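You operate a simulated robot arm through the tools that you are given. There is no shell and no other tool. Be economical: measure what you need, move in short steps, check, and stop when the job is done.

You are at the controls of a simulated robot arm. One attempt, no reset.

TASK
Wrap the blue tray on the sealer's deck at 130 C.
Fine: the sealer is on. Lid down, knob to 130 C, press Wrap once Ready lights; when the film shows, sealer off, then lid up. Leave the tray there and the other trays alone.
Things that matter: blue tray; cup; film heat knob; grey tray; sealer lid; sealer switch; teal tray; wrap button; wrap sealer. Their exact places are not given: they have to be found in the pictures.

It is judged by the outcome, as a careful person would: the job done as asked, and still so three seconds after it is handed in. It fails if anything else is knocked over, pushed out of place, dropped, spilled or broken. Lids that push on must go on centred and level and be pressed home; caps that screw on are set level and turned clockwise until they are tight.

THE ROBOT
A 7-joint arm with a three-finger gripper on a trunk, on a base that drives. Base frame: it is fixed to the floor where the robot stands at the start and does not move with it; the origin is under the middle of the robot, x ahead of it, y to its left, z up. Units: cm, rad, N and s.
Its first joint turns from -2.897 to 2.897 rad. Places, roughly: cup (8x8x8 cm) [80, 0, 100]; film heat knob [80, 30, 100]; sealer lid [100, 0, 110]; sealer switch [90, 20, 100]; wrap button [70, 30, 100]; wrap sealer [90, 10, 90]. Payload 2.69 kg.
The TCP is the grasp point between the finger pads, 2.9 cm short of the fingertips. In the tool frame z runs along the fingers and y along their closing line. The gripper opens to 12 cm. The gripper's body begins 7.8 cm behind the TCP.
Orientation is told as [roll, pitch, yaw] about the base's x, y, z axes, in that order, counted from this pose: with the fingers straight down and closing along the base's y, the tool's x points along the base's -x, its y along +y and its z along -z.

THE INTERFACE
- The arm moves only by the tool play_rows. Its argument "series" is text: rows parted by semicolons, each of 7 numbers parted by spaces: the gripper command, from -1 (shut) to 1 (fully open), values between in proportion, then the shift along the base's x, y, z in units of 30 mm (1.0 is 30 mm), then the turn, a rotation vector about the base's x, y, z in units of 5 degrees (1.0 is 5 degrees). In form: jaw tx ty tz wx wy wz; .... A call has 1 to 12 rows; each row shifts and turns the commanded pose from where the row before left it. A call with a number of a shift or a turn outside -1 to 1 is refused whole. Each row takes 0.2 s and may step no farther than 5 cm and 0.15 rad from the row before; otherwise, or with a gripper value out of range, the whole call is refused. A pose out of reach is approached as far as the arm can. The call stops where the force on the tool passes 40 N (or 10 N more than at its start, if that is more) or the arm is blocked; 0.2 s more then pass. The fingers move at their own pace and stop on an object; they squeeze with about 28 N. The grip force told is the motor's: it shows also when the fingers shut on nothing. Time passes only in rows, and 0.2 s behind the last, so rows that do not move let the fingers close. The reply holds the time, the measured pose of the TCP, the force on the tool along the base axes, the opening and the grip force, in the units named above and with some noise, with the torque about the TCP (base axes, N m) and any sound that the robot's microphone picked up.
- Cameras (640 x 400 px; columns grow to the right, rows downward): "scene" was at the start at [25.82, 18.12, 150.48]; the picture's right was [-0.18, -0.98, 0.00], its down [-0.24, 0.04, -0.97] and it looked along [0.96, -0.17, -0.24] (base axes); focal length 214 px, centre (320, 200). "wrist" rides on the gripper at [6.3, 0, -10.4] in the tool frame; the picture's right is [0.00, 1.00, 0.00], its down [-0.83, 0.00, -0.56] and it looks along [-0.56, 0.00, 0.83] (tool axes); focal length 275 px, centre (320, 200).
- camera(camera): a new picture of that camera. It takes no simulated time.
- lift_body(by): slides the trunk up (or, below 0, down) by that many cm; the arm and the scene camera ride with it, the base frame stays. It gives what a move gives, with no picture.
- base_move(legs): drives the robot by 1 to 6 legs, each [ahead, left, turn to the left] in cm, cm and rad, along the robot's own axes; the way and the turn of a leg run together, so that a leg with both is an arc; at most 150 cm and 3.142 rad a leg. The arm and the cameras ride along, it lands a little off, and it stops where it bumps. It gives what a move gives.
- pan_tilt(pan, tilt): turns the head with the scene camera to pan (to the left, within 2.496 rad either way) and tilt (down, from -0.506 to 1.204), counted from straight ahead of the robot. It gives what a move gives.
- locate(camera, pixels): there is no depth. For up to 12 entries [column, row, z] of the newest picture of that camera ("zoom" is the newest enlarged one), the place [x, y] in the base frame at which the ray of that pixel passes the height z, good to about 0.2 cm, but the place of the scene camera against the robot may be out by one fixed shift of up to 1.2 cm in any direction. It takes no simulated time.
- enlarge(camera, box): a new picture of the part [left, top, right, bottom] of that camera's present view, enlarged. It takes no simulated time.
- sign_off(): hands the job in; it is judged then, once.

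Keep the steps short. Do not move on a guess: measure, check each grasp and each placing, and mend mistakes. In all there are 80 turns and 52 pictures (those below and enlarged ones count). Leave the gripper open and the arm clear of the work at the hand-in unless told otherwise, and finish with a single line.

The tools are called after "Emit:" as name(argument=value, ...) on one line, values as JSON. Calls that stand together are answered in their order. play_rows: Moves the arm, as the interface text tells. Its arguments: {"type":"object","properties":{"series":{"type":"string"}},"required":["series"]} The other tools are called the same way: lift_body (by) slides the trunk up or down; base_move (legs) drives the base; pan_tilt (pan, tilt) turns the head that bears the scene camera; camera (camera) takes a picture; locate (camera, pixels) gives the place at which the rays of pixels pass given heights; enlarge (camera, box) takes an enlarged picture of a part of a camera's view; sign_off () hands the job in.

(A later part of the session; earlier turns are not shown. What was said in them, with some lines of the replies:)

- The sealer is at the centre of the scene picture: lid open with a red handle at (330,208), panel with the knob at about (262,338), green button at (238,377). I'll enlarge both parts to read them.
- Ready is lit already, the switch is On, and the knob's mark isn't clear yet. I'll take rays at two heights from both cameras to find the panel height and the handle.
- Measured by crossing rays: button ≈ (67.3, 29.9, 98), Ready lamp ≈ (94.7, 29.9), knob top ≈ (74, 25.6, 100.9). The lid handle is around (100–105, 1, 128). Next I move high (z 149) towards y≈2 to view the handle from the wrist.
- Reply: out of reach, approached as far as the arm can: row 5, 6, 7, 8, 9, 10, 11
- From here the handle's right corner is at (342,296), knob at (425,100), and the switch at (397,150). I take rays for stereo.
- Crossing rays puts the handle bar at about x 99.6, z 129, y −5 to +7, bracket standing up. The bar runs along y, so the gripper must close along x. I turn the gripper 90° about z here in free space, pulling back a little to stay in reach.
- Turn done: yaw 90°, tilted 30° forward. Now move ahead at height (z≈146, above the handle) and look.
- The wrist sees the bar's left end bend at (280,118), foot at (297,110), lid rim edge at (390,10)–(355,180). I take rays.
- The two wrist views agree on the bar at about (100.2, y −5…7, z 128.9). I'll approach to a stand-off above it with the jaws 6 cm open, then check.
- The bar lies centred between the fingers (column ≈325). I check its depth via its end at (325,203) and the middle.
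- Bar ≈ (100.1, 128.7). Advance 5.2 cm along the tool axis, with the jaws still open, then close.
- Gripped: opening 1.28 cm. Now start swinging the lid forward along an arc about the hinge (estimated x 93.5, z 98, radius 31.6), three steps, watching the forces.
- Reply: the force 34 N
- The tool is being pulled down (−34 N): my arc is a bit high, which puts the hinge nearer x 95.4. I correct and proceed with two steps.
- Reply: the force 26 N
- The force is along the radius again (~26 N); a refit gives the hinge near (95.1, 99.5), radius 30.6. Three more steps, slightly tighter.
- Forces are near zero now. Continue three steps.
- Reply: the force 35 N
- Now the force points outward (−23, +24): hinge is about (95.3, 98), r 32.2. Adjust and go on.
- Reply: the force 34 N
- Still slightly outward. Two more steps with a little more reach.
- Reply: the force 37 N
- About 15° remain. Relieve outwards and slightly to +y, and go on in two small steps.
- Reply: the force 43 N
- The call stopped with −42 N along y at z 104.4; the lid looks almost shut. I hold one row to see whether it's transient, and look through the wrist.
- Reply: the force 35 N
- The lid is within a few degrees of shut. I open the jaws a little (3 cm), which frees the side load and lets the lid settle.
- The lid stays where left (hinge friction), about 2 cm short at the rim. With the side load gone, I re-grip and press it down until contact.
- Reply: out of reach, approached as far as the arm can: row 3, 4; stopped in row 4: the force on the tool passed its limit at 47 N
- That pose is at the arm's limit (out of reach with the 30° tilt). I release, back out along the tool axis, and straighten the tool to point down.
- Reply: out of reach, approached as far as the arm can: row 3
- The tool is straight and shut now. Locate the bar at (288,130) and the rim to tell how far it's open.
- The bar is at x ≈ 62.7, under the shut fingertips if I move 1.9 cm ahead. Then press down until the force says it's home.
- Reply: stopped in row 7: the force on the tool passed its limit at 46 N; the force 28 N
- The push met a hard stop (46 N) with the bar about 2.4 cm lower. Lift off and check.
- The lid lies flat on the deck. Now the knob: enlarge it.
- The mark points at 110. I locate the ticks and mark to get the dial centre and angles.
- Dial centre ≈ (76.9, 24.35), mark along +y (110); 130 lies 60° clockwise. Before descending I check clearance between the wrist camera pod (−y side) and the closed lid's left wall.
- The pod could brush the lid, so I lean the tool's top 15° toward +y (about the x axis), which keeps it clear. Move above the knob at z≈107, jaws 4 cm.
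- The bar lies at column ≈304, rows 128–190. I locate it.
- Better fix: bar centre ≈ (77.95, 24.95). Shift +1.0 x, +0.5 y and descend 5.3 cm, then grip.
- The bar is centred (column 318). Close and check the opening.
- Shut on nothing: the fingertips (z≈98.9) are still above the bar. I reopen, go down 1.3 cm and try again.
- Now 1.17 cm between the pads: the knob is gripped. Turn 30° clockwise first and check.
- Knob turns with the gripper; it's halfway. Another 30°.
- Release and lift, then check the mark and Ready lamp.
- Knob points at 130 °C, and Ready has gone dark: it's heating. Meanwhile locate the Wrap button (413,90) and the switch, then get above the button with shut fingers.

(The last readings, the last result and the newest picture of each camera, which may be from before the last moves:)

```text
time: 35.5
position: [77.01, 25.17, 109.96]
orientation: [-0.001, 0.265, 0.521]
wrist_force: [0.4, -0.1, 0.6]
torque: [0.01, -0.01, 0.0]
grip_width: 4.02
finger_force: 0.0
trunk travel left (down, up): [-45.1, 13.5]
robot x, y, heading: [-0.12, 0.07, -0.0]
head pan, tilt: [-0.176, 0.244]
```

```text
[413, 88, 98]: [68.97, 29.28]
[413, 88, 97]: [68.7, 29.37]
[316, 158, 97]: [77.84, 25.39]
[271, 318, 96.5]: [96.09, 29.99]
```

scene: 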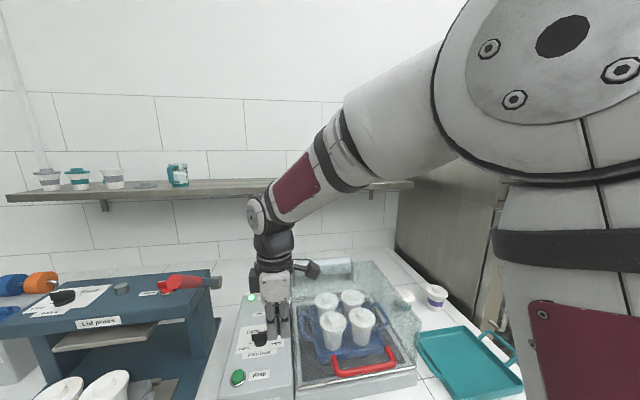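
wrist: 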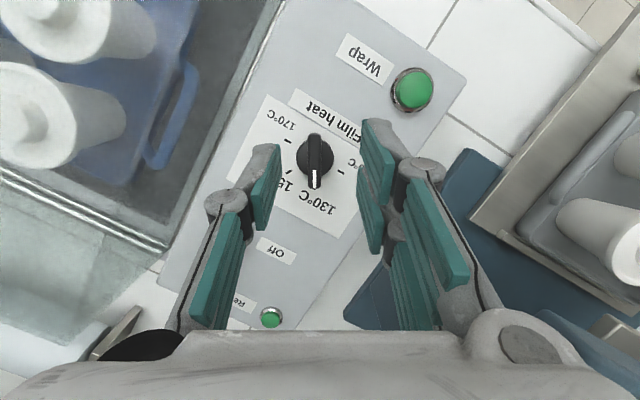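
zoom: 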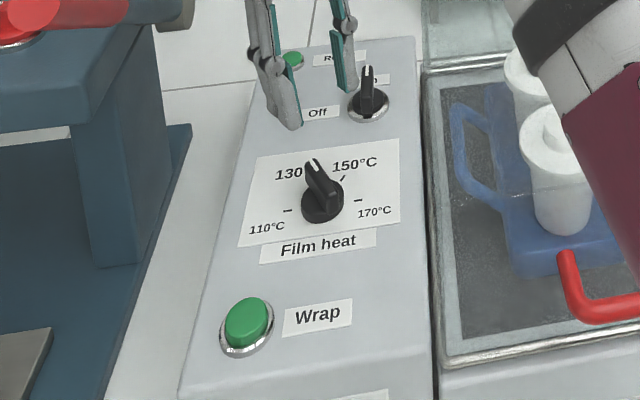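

Button ≈ (68.85, 29.3). Move over it, straighten the tool, shut the jaws, hover with fingertips ~4 cm above.

Emit:
play_rows(series="-1 -0.7 0.35 0 0.5 -0.866 0; -1 -0.7 0.35 0 0.5 -0.866 0; -1 -0.7 0.35 0 0.5 -0.866 0; -1 -0.62 0.33 -0.8 0 0 0; -1 0 0 -0.8 0 0 0; -1 0 0 0 0 0 0; -1 0 0 0 0 0 0; -1 0 0 0 0 0 0; -1 0 0 0 0 0 0; -1 0 0 0 0 0 0; -1 0 0 0 0 0 0; -1 0 0 0 0 0 0")

Emit:
enlarge(camera="scene", box=[210, 280, 310, 400])

```text
time: 38.0
position: [68.72, 29.51, 104.89]
orientation: [0.0, 0.005, 0.524]
wrist_force: [0.6, -0.2, -0.6]
torque: [0.02, -0.02, 0.01]
grip_width: 0.02
finger_force: 27.9
trunk travel left (down, up): [-45.1, 13.5]
robot x, y, heading: [-0.29, 0.03, -0.004]
head pan, tilt: [-0.176, 0.244]
```

```text
3.33 times, centred on (260, 340) of scene
```

zoom: 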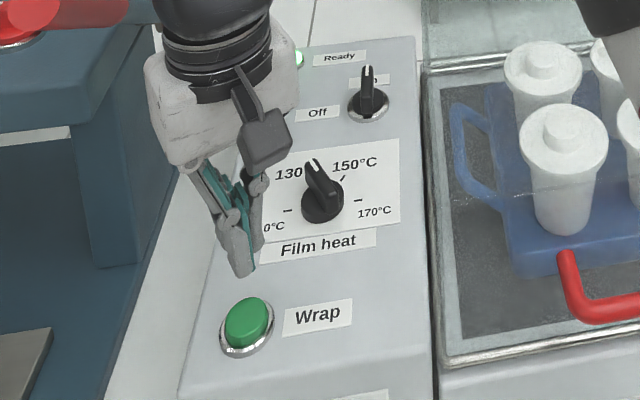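

The lamp is partly hidden; I zoom right in on it.

Emit:
enlarge(camera="scene", box=[240, 288, 272, 308])

```text
16.00 times, centred on (256, 298) of scene
```

zoom: 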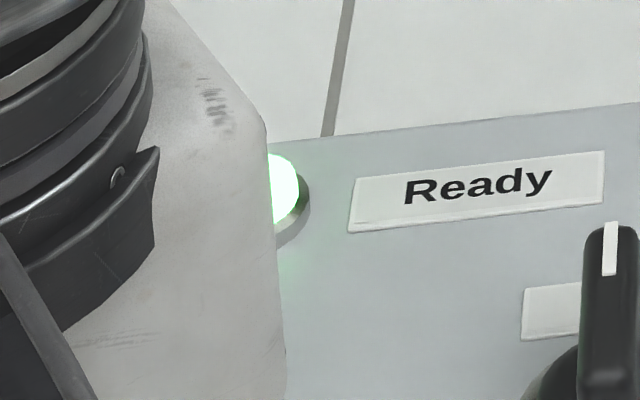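

Ready is lit. Press Wrap: descend in steps until contact, then lift.

Emit:
play_rows(series="-1 0.03 -0.05 -0.6 0 0 0; -1 0 0 -0.4 0 0 0; -1 0 0 -0.3 0 0 0; -1 0 0 -0.2 0 0 0; -1 0 0 -0.15 0 0 0; -1 0 0 -0.15 0 0 0")

```text
time: 39.5
position: [68.76, 29.19, 99.56]
orientation: [0.001, 0.002, 0.523]
wrist_force: [0.3, -0.1, -0.4]
torque: [-0.01, 0.0, -0.03]
grip_width: 0.0
finger_force: 27.9
trunk travel left (down, up): [-45.1, 13.5]
robot x, y, heading: [-0.1, -0.1, 0.002]
head pan, tilt: [-0.176, 0.244]
```

No contact yet (tips at 96.7). Continue slowly.

Emit:
play_rows(series="-1 0 0 -0.15 0 0 0; -1 0 0 -0.12 0 0 0; -1 0 0 -0.12 0 0 0; -1 0 0 -0.12 0 0 0")

```text
time: 40.5
position: [68.89, 29.15, 98.46]
orientation: [0.001, -0.003, 0.524]
wrist_force: [-6.3, -3.1, 33.7]
torque: [-0.05, 0.18, 0.0]
grip_width: 0.61
finger_force: 28.4
trunk travel left (down, up): [-45.1, 13.5]
robot x, y, heading: [0.2, 0.08, 0.005]
head pan, tilt: [-0.176, 0.244]
heard: click
```

Heard the click at 34 N. Lift off and look for the film.

Emit:
play_rows(series="-1 0 0 0.4 0 0 0; -1 0 0 1 0 0 0; -1 0 0 1 0 0 0; -1 0 0 1 0 0 0; -1 0 0 1 0 0 0; -1 -0.3 0 0 0 0 0; -1 0 0 0 0 0 0; -1 0 0 0 0 0 0; -1 0 0 0 0 0 0; -1 0 0 0 0 0 0; -1 0 0 0 0 0 0; -1 0 0 0 0 0 0")

Emit:
enlarge(camera="scene", box=[210, 250, 410, 400])

Emit:
camera(camera="wrist")

```text
time: 43.0
position: [67.96, 29.09, 111.2]
orientation: [0.0, 0.002, 0.523]
wrist_force: [0.2, 0.0, 1.0]
torque: [0.0, -0.02, -0.01]
grip_width: 0.0
finger_force: 28.6
trunk travel left (down, up): [-45.1, 13.5]
robot x, y, heading: [0.08, -0.11, -0.001]
head pan, tilt: [-0.176, 0.244]
```

```text
2.67 times, centred on (310, 325) of scene
```

zoom: 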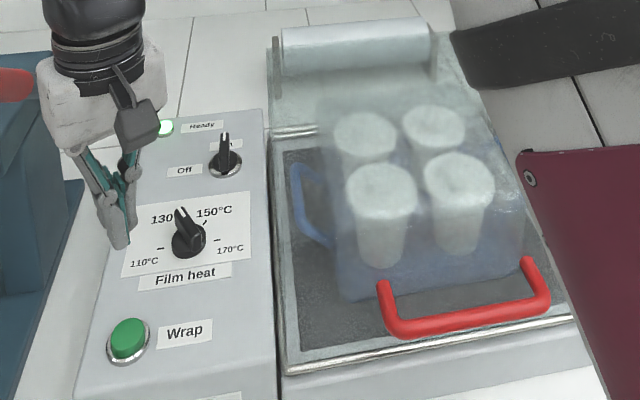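

```text
12 pictures are left
```

wrist: 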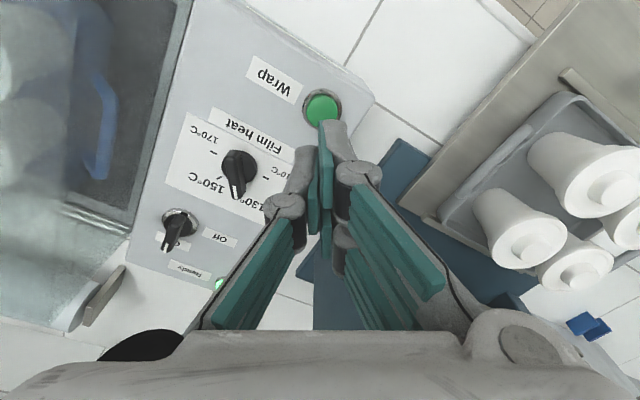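

The film shows over the tray. Now the switch at about (88.5, 20.8), pointer along +x; Off is toward +y. I go above it with jaws along y and the tool leaning 20° forward at the top, so that after the turn the pod stays clear of the lid.

Emit:
play_rows(series="-0.33 0.7 -0.3 0 0 0 -1; -0.33 0.7 -0.3 0 0 0 -1; -0.33 0.7 -0.3 0 0 0 -1; -0.33 0.7 -0.3 0 0 0 -1; -0.33 0.7 -0.3 0 0 0 -1; -0.33 0.7 -0.3 0 0 0 -1; -0.33 0.7 -0.24 -0.2 0 1 0; -0.33 0.7 -0.24 -0.2 0 1 0; -0.33 0.7 -0.24 -0.3 0 1 0; -0.33 0.7 -0.24 -0.4 0 1 0; -0.33 0 0 -0.3 0 0 0; -0.33 0 0 0 0 0 0")

Emit:
camera(camera="wrist")

```text
time: 45.6
position: [86.17, 20.67, 107.9]
orientation: [-0.001, 0.325, -0.001]
wrist_force: [0.5, -0.4, -0.3]
torque: [0.01, 0.02, -0.03]
grip_width: 4.02
finger_force: 0.0
out of reach, approached as far as the arm can: row 10, 11
trunk travel left (down, up): [-45.1, 13.5]
robot x, y, heading: [-0.41, -0.06, 0.002]
head pan, tilt: [-0.176, 0.244]
```

```text
11 pictures are left
```

wrist: 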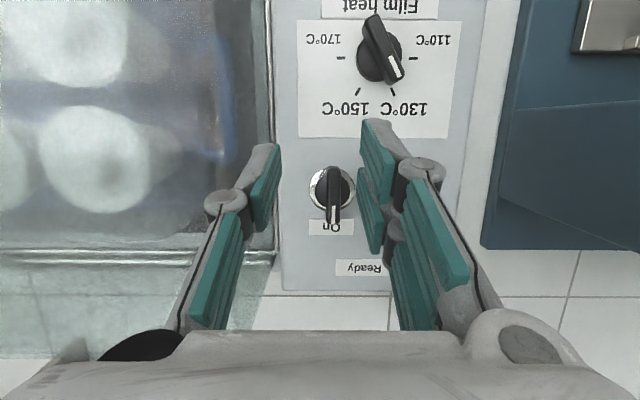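

Switch seen at (333,193), but the lean is at the reach limit. Locate the switch, and drive the base 5 cm ahead (tool is well clear, at z 108).

Emit:
locate(camera="wrist", pixels=[[332, 190, 96], [332, 190, 97], [333, 168, 97], [333, 224, 97]])

Emit:
base_move(legs=[[5, 0, 0]])

Emit:
camera(camera="wrist")

```text
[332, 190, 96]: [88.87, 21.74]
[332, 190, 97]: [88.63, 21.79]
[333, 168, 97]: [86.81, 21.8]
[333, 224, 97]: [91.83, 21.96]
```

```text
time: 46.6
position: [91.23, 20.62, 107.91]
orientation: [0.001, 0.323, 0.0]
wrist_force: [-0.4, 0.6, 0.1]
torque: [-0.03, 0.0, 0.01]
grip_width: 4.04
finger_force: 0.2
trunk travel left (down, up): [-45.1, 13.5]
robot x, y, heading: [4.98, 0.09, -0.001]
head pan, tilt: [-0.176, 0.244]
```

```text
10 pictures are left
```

wrist: 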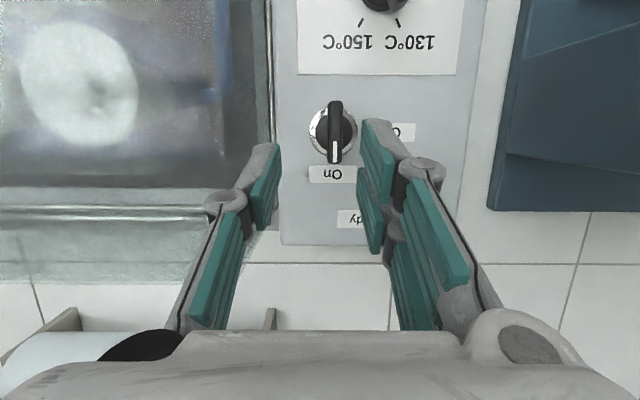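

Emit:
locate(camera="wrist", pixels=[[334, 132, 97], [335, 102, 97.5], [335, 163, 97.5], [312, 130, 95.5], [355, 130, 95.5]])

```text
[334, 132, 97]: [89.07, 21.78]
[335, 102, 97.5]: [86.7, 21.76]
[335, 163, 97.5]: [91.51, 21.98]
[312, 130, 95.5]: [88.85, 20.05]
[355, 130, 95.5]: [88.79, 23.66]
```

With jaws along y the 12 cm wide gripper body would come over the lid's edge. Safer: turn the gripper 90° (lean then points to +y, away from the lid) and push the switch's pointer end round to Off with shut fingers.

Emit:
play_rows(series="-1 0 0 0 0 0 1; -1 0 0 0 0 0 1; -1 0 0 0 0 0 1; -1 0 0 0 0 0 1; -1 0 0 0 0 0 1; -1 0 0 0 0 0 1; -1 0 0 0 0 0 1; -1 0 0 0 0 0 1; -1 0 0 0 0 0 1; -1 0 0 0 0 0 1; -1 0 0 0 0 0 1; -1 0 0 0 0 0 1")

Emit:
play_rows(series="-1 0 0 0 0 0 1; -1 0 0 0 0 0 1; -1 0 0 0 0 0 1; -1 0 0 0 0 0 1; -1 0 0 0 0 0 1; -1 -0.16 0 0 0 0 1; -1 0 0 -0.5 0 0 0; -1 0 0 -0.5 0 0 0; -1 0 0 -0.4 0 0 0; -1 0 0 0 0 0 0")

Emit:
camera(camera="wrist")

```text
time: 49.2
position: [90.85, 20.5, 107.75]
orientation: [0.0, 0.323, 1.047]
wrist_force: [-0.7, 0.9, 0.2]
torque: [-0.03, -0.01, -0.04]
grip_width: 0.0
finger_force: 28.3
out of reach, approached as far as the arm can: row 3
trunk travel left (down, up): [-45.1, 13.5]
robot x, y, heading: [4.94, -0.16, 0.001]
head pan, tilt: [-0.176, 0.244]
```

```text
time: 51.4
position: [90.34, 20.56, 103.66]
orientation: [0.001, 0.322, 1.569]
wrist_force: [0.0, -0.7, -0.2]
torque: [0.03, 0.02, 0.0]
grip_width: 0.01
finger_force: 28.4
trunk travel left (down, up): [-45.1, 13.5]
robot x, y, heading: [5.08, -0.01, 0.002]
head pan, tilt: [-0.176, 0.244]
```

```text
9 pictures are left
```

wrist: 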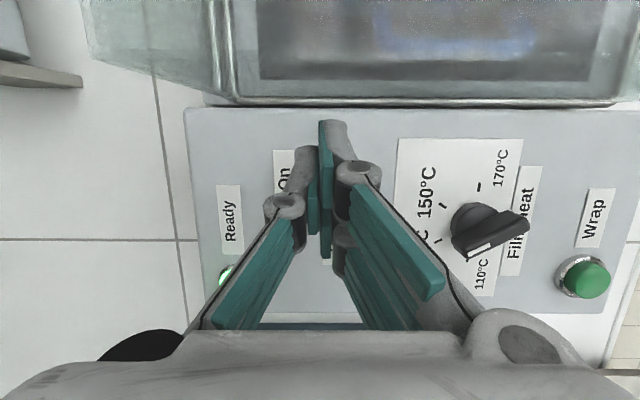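

Fingertips are on the −y side of the pointer. Descend to tip z ≈ 97.4, check force.

Emit:
play_rows(series="-1 0.1 0 -0.4 0 0 0; -1 0 0 -0.4 0 0 0; -1 0 0 -0.35 0 0 0; -1 0 0 0 0 0 0")

```text
time: 52.2
position: [90.73, 20.5, 101.47]
orientation: [-0.012, 0.321, 1.566]
wrist_force: [-7.3, -1.9, 14.5]
torque: [0.15, 0.28, 0.12]
grip_width: 0.01
finger_force: 28.4
trunk travel left (down, up): [-45.1, 13.5]
robot x, y, heading: [4.63, -0.26, -0.001]
head pan, tilt: [-0.176, 0.244]
stopped in row 3: the force on the tool passed its limit at 50 N (the readings are from after the stop); the commanded pose is now the measured one
```

Contact at tip z ≈ 98.7: probably on top of the pointer. Rise a little and look.

Emit:
play_rows(series="-1 0 0 0.4 0 0 0; -1 0 0 0 0 0 0")

Emit:
enlarge(camera="wrist", box=[180, 60, 420, 270])

Emit:
enlarge(camera="scene", box=[230, 250, 320, 330])

```text
time: 52.8
position: [90.79, 20.48, 102.4]
orientation: [-0.011, 0.319, 1.567]
wrist_force: [-0.7, -0.9, 0.2]
torque: [-0.04, -0.01, 0.02]
grip_width: 0.0
finger_force: 28.1
trunk travel left (down, up): [-45.1, 13.5]
robot x, y, heading: [4.91, -0.13, -0.0]
head pan, tilt: [-0.176, 0.244]
```

```text
1.90 times, centred on (300, 165) of wrist
```

zoom: 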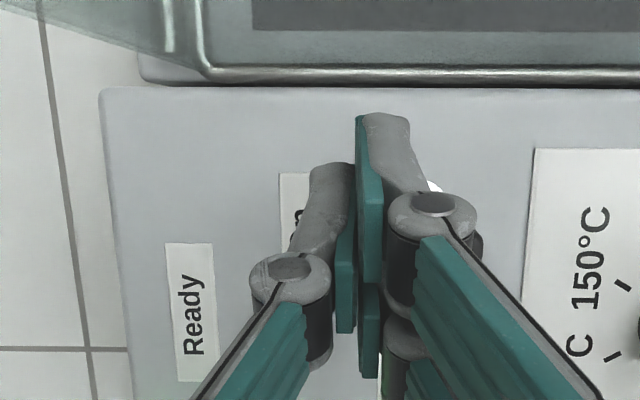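

```text
5.00 times, centred on (275, 290) of scene
```

zoom: 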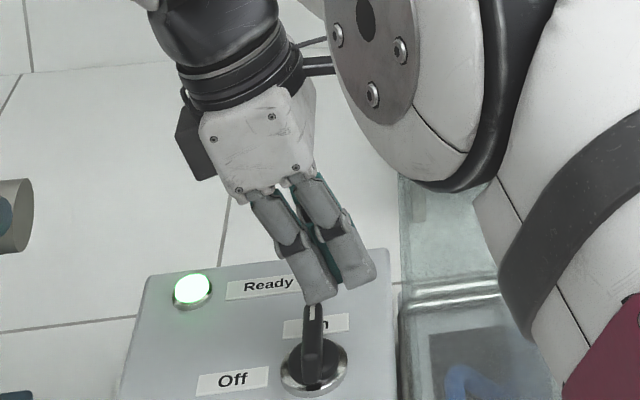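

By the measured torque the fingertip edge caught the pointer's top, so the pointer is nearer y≈21.2. I lean 10° more and shift 0.5 cm to −y (tip ≈0.9 cm farther), then go down.

Emit:
play_rows(series="-1 0 -0.08 0 -1 0 0; -1 0 -0.08 0 -1 0 0; -1 0 0 -0.3 0 0 0; -1 0 0 -0.25 0 0 0; -1 0 0 -0.2 0 0 0; -1 0 0 0 0 0 0")

```text
time: 54.2
position: [90.87, 19.82, 100.46]
orientation: [-0.014, 0.497, 1.561]
wrist_force: [3.6, -12.0, 18.8]
torque: [0.0, 0.06, 0.08]
grip_width: 0.02
finger_force: 28.5
trunk travel left (down, up): [-45.1, 13.5]
robot x, y, heading: [4.96, 0.03, -0.003]
head pan, tilt: [-0.176, 0.244]
```

Forces (−12 y, +19 z) say the tip corner is riding on the pointer's edge. Rise, 0.5 cm more to −y, down again.

Emit:
play_rows(series="-1 0 0 0.25 0 0 0; -1 0 -0.18 0 0 0 0; -1 0 0 -0.25 0 0 0; -1 0 0 -0.2 0 0 0; -1 0 0 0 0 0 0")

Emit:
enlarge(camera="scene", box=[230, 250, 320, 330])

```text
time: 55.4
position: [90.74, 19.46, 99.7]
orientation: [-0.012, 0.496, 1.565]
wrist_force: [0.8, -2.6, 3.9]
torque: [0.03, 0.04, 0.03]
grip_width: 0.01
finger_force: 28.3
trunk travel left (down, up): [-45.1, 13.5]
robot x, y, heading: [5.01, 0.48, -0.001]
head pan, tilt: [-0.176, 0.244]
```

```text
5.00 times, centred on (275, 290) of scene
```

zoom: 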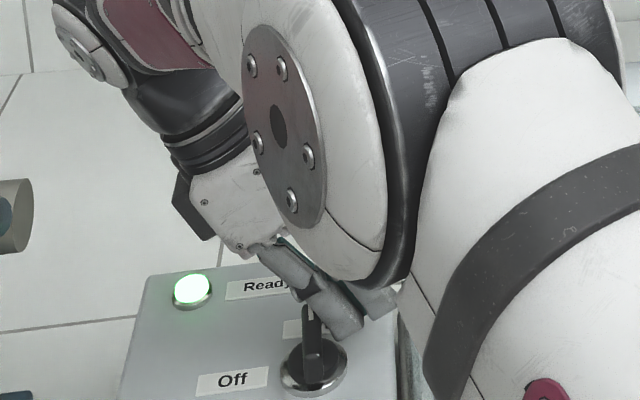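

The fingers are now right beside the pointer on its −y side. Push toward +y along an arc.

Emit:
play_rows(series="-1 0.04 0.2 0 0 0 0; -1 0.04 0.2 0 0 0 0; -1 0.03 0.2 0 0 0 0; -1 0 0.2 0 0 0 0; -1 -0.05 0.2 0 0 0 0; -1 -0.07 0.2 0 0 0 0; -1 -0.07 0.15 0 0 0 0")

Emit:
enlarge(camera="scene", box=[230, 250, 320, 330])

```text
time: 57.1
position: [90.98, 23.0, 99.71]
orientation: [-0.024, 0.503, 1.557]
wrist_force: [7.0, -0.9, -1.8]
torque: [-0.04, -0.15, -0.06]
grip_width: 0.0
finger_force: 27.7
trunk travel left (down, up): [-45.1, 13.5]
robot x, y, heading: [5.24, 0.12, 0.002]
head pan, tilt: [-0.176, 0.244]
stopped in row 7: the force on the tool passed its limit at 41 N (the readings are from after the stop); the commanded pose is now the measured one
```

```text
5.00 times, centred on (275, 290) of scene
```

zoom: 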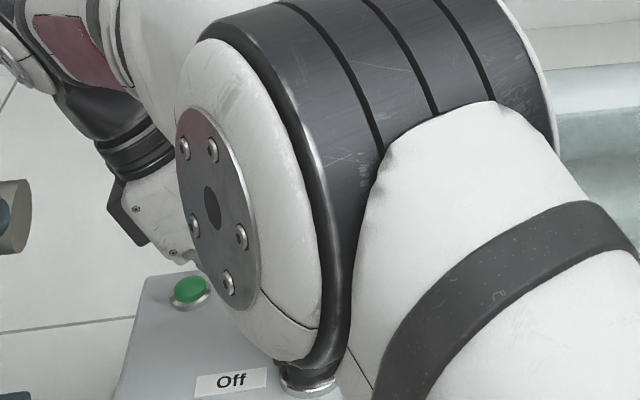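

The Ready lamp went dark and the push ended on a stop: the switch appears to be Off. Rise and go back to confirm with a wrist picture, undoing the lean.

Emit:
play_rows(series="-1 0.15 0 0.1 0 0 0; -1 0 0 0.8 0 0 0; -1 -0.3 0 1 0 0 0; -1 -0.8 0 1 1 0 0; -1 -0.9 0 1 1 0 0; -1 -0.9 0 0.3 1 0 0; -1 -0.9 0 0 1 0 0; -1 -0.9 0 0 1 0 0; -1 -0.9 0 0 0.7 0 0; -1 0 0 0 0 0 0")

Emit:
camera(camera="wrist")

```text
time: 59.3
position: [74.59, 23.06, 112.23]
orientation: [-0.016, 0.003, 1.561]
wrist_force: [-0.2, -0.7, -0.5]
torque: [0.0, -0.04, -0.02]
grip_width: 0.0
finger_force: 28.1
trunk travel left (down, up): [-45.1, 13.5]
robot x, y, heading: [4.99, -0.32, -0.005]
head pan, tilt: [-0.176, 0.244]
```

```text
4 pictures are left
```

wrist: 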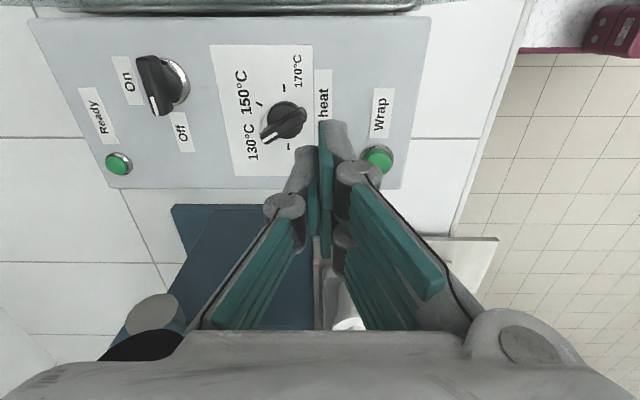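

The pointer is now on Off and the lamp is dark. For the lid I drive back 8 cm (so that a leaning grip reaches near the front), then go in front of the lid at y≈1.3, z≈112, leaning 15°.

Emit:
base_move(legs=[[-8, 0, 0]])

Emit:
play_rows(series="-0.53 -0.21 -0.91 0 0 0 0; -0.53 -0.21 -0.91 0 0 0 0; -0.53 -0.21 -0.91 0 0 0 0; -0.53 -0.21 -0.91 0 0 0 0; -0.53 -0.21 -0.91 0 0 0 0; -0.53 -0.21 -0.91 0 0 -1 0; -0.53 -0.21 -0.91 0 0 -1 0; -0.53 -0.21 -0.91 -0.5 0 -1 0; -0.53 0 0 -0.7 0 0 0; -0.53 0 0 0 0 0 0")

Emit:
camera(camera="wrist")

```text
time: 60.4
position: [66.59, 22.93, 112.24]
orientation: [-0.015, 0.004, 1.561]
wrist_force: [-0.6, -0.1, -0.2]
torque: [-0.03, 0.0, -0.01]
grip_width: 0.0
finger_force: 28.0
trunk travel left (down, up): [-45.1, 13.5]
robot x, y, heading: [-3.08, -0.26, 0.001]
head pan, tilt: [-0.176, 0.244]
```

```text
time: 62.6
position: [61.61, 1.05, 108.69]
orientation: [-0.278, 0.001, 1.559]
wrist_force: [0.8, -0.1, -0.4]
torque: [0.02, 0.01, 0.0]
grip_width: 2.82
finger_force: 0.0
trunk travel left (down, up): [-45.1, 13.5]
robot x, y, heading: [-3.05, 0.02, -0.003]
head pan, tilt: [-0.176, 0.244]
```

```text
3 pictures are left
```

wrist: 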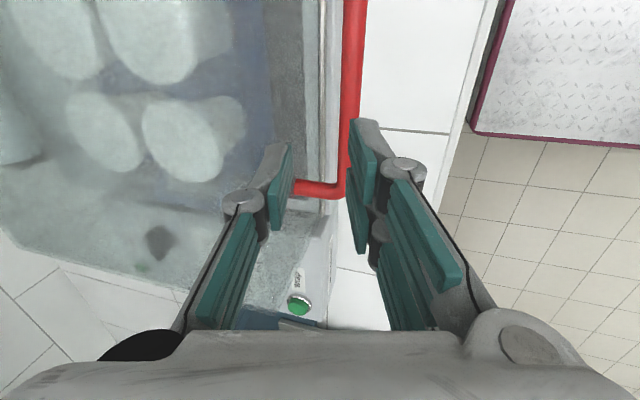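

The bar is at column ~350; locate it at its height.

Emit:
locate(camera="wrist", pixels=[[352, 110, 99.6], [348, 150, 99.6], [344, 192, 99.6], [348, 150, 98.6], [297, 186, 99], [318, 195, 96]])

```text
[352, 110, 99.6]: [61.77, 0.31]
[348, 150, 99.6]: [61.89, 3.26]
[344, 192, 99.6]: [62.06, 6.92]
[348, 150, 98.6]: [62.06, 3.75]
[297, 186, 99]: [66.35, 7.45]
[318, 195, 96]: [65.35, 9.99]
```

Bar ≈ (61.9, z 99.6), wall ≈ 66.3. Back off 2.2 cm and go down along the tool axis so one finger enters the loop; then close.

Emit:
play_rows(series="-0.53 -0.75 0.08 0 0 0 0; -0.53 0.235 0 -0.86 0 0 0; -0.53 0.235 0 -0.86 0 0 0; -0.53 0.235 0 -0.86 0 0 0; -0.53 0 0 0 0 0 0; -1 0 0 0 0 0 0; -1 0 0 0 0 0 0; -1 0 0 0 0 0 0")

```text
time: 64.4
position: [61.53, 1.46, 100.78]
orientation: [-0.28, 0.002, 1.561]
wrist_force: [19.1, -0.3, 3.5]
torque: [-0.1, -0.29, 0.58]
grip_width: 1.28
finger_force: 39.4
trunk travel left (down, up): [-45.1, 13.5]
robot x, y, heading: [-2.89, -0.05, 0.001]
head pan, tilt: [-0.176, 0.244]
```

Gripped (1.28 cm). Start raising: three steps of the arc (hinge ≈ (95.6, 95.4), r 33.7).

Emit:
play_rows(series="-1 0.21 0 0.94 0 0 0; -1 0.243 0 0.945 0 0 0; -1 0.327 0 0.92 0 0 0")

```text
time: 65.0
position: [63.3, 1.52, 106.99]
orientation: [-0.289, 0.0, 1.558]
wrist_force: [17.4, -3.9, -7.0]
torque: [-0.49, -0.25, 0.5]
grip_width: 1.34
finger_force: 39.7
trunk travel left (down, up): [-45.1, 13.5]
robot x, y, heading: [-3.07, -0.06, -0.004]
head pan, tilt: [-0.176, 0.244]
stopped in row 3: the force on the tool passed its limit at 44 N (the readings are from after the stop); the commanded pose is now the measured one
```

Pulled toward the hinge by ~17 N: path slightly too far out. Correct +x by 0.3 and continue in two steps.

Emit:
play_rows(series="-1 0.45 0 0.9 0 0 0; -1 0.43 0 0.87 0 0 0")

```text
time: 65.7
position: [65.89, 1.41, 112.2]
orientation: [-0.284, 0.002, 1.554]
wrist_force: [17.2, -7.7, -11.4]
torque: [-0.41, -0.21, 0.56]
grip_width: 1.3
finger_force: 39.2
trunk travel left (down, up): [-45.1, 13.5]
robot x, y, heading: [-2.99, 0.11, 0.0]
head pan, tilt: [-0.176, 0.244]
```

Still slightly radial inward. Three more steps, tightened.

Emit:
play_rows(series="-1 0.55 0 0.8 0 0 0; -1 0.56 0 0.775 0 0 0; -1 0.625 0 0.725 0 0 0")

```text
time: 66.5
position: [71.19, 1.38, 119.1]
orientation: [-0.284, 0.001, 1.556]
wrist_force: [-0.2, -9.0, -1.5]
torque: [-0.06, 0.04, 0.74]
grip_width: 1.35
finger_force: 40.1
trunk travel left (down, up): [-45.1, 13.5]
robot x, y, heading: [-3.35, -0.12, 0.0]
head pan, tilt: [-0.176, 0.244]
```

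Forces almost nil. Go on, leaning the tool 5° per row now for reach.

Emit:
play_rows(series="-1 0.63 -0.05 0.675 0 -1 0; -1 0.70 0 0.6 0 -1 0; -1 0.75 0 0.53 0 -1 0")

```text
time: 67.2
position: [77.2, 1.32, 124.5]
orientation: [-0.55, -0.004, 1.559]
wrist_force: [0.0, -3.6, -1.6]
torque: [-0.05, 0.21, 0.77]
grip_width: 1.36
finger_force: 39.7
trunk travel left (down, up): [-45.1, 13.5]
robot x, y, heading: [-2.8, -0.15, -0.0]
head pan, tilt: [-0.176, 0.244]
```

Smooth. Three more.

Emit:
play_rows(series="-1 0.805 -0.02 0.45 0 -1 0; -1 0.837 0 0.385 0 -1 0; -1 0.87 0 0.307 0 -1 0")

```text
time: 68.0
position: [84.89, 1.36, 127.91]
orientation: [-0.809, -0.007, 1.559]
wrist_force: [-0.2, 5.9, -2.6]
torque: [-0.21, 0.2, 0.82]
grip_width: 1.37
finger_force: 39.9
trunk travel left (down, up): [-45.1, 13.5]
robot x, y, heading: [-3.03, 0.33, 0.001]
head pan, tilt: [-0.176, 0.244]
```

Good. Past halfway to upright: three more steps.

Emit:
play_rows(series="-1 0.925 0 0.24 0 0 0; -1 0.945 0 0.16 0 0 0; -1 0.955 0 0.077 0 0 0")

```text
time: 68.8
position: [93.26, 1.44, 129.79]
orientation: [-0.817, -0.005, 1.557]
wrist_force: [-0.3, 3.2, 14.1]
torque: [-0.34, -0.33, 0.73]
grip_width: 1.33
finger_force: 40.2
trunk travel left (down, up): [-45.1, 13.5]
robot x, y, heading: [-2.94, -0.06, -0.004]
head pan, tilt: [-0.176, 0.244]
```

Nearly there: two last steps to the open stop.

Emit:
play_rows(series="-1 0.96 0 0.05 0 0 0; -1 0.9 0 -0.03 0 0 0; -1 0.1 0 0 0 0 0")

```text
time: 69.7
position: [99.0, 1.35, 129.96]
orientation: [-0.82, -0.007, 1.559]
wrist_force: [3.2, 6.7, 30.5]
torque: [-0.52, -0.35, 0.4]
grip_width: 1.31
finger_force: 39.9
trunk travel left (down, up): [-45.1, 13.5]
robot x, y, heading: [-2.73, -0.03, 0.001]
head pan, tilt: [-0.176, 0.244]
```

Bar is back at x≈100, its original place. Open the jaws, back straight out along the tool axis and up.

Emit:
play_rows(series="0 0 0 0 0 0 0; 0 0 0 0 0 0 0; 0 0 0 0 0 0 0; 0 -0.66 0 0.62 0 0 0; 0 -0.66 0 0.62 0 0 0; 0 -0.66 0 0.62 0 0 0; 0 -0.9 0 0.6 0 0 0; 0 -1 0 0.4 0 0 0; 0 -1 0.3 0 0 0 0; 0 -1 0.3 0 0 0 0; 0 -1 0.3 0 0 0 0")

Emit:
camera(camera="scene")

```text
time: 72.0
position: [78.41, 3.88, 138.21]
orientation: [-0.811, -0.005, 1.56]
wrist_force: [0.4, -0.5, -0.5]
torque: [0.03, -0.02, -0.01]
grip_width: 6.01
finger_force: 0.1
trunk travel left (down, up): [-45.1, 13.5]
robot x, y, heading: [-2.85, 0.18, -0.002]
head pan, tilt: [-0.176, 0.244]
```

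```text
2 pictures are left
```

scene: 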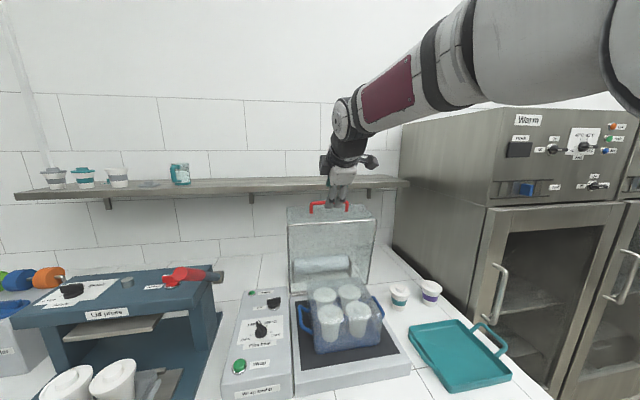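

Lid is upright, tray wrapped, cups in place. One enlarged check of panel and tray.

Emit:
enlarge(camera="scene", box=[225, 195, 405, 400])

Emit:
play_rows(series="1 -1 0 0.3 0 0 0; 1 -1 0 0 0 0 0; 1 0 0 0 0 0 0; 1 0 0 0 0 0 0")

```text
1.95 times, centred on (315, 298) of scene
```

zoom: 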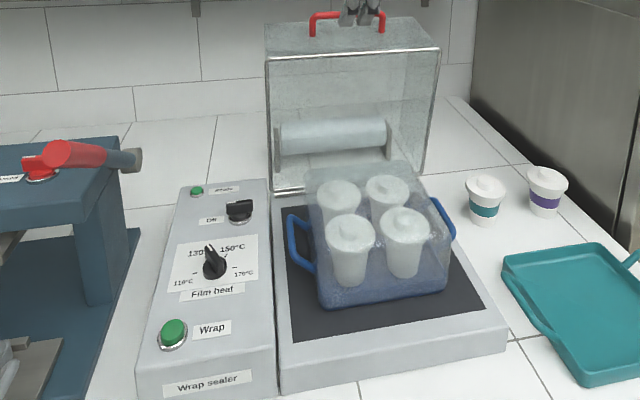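

```text
time: 73.0
position: [72.37, 3.9, 138.98]
orientation: [-0.81, -0.005, 1.558]
wrist_force: [-0.7, 0.6, -0.9]
torque: [0.01, 0.0, -0.02]
grip_width: 12.01
finger_force: 0.0
trunk travel left (down, up): [-45.1, 13.5]
robot x, y, heading: [-3.17, -0.17, -0.003]
head pan, tilt: [-0.176, 0.244]
```

The checks hold: switch at Off, lamp dark, knob at 130 °C, film over the blue tray, lid up, other trays untouched and the gripper open and clear. Handing in.

Emit:
sign_off()

```text
The job is handed in.
```

The blue tray is wrapped at 130 °C and still on the deck; the sealer is off, the lid is up, and the other trays and cups are where they were.
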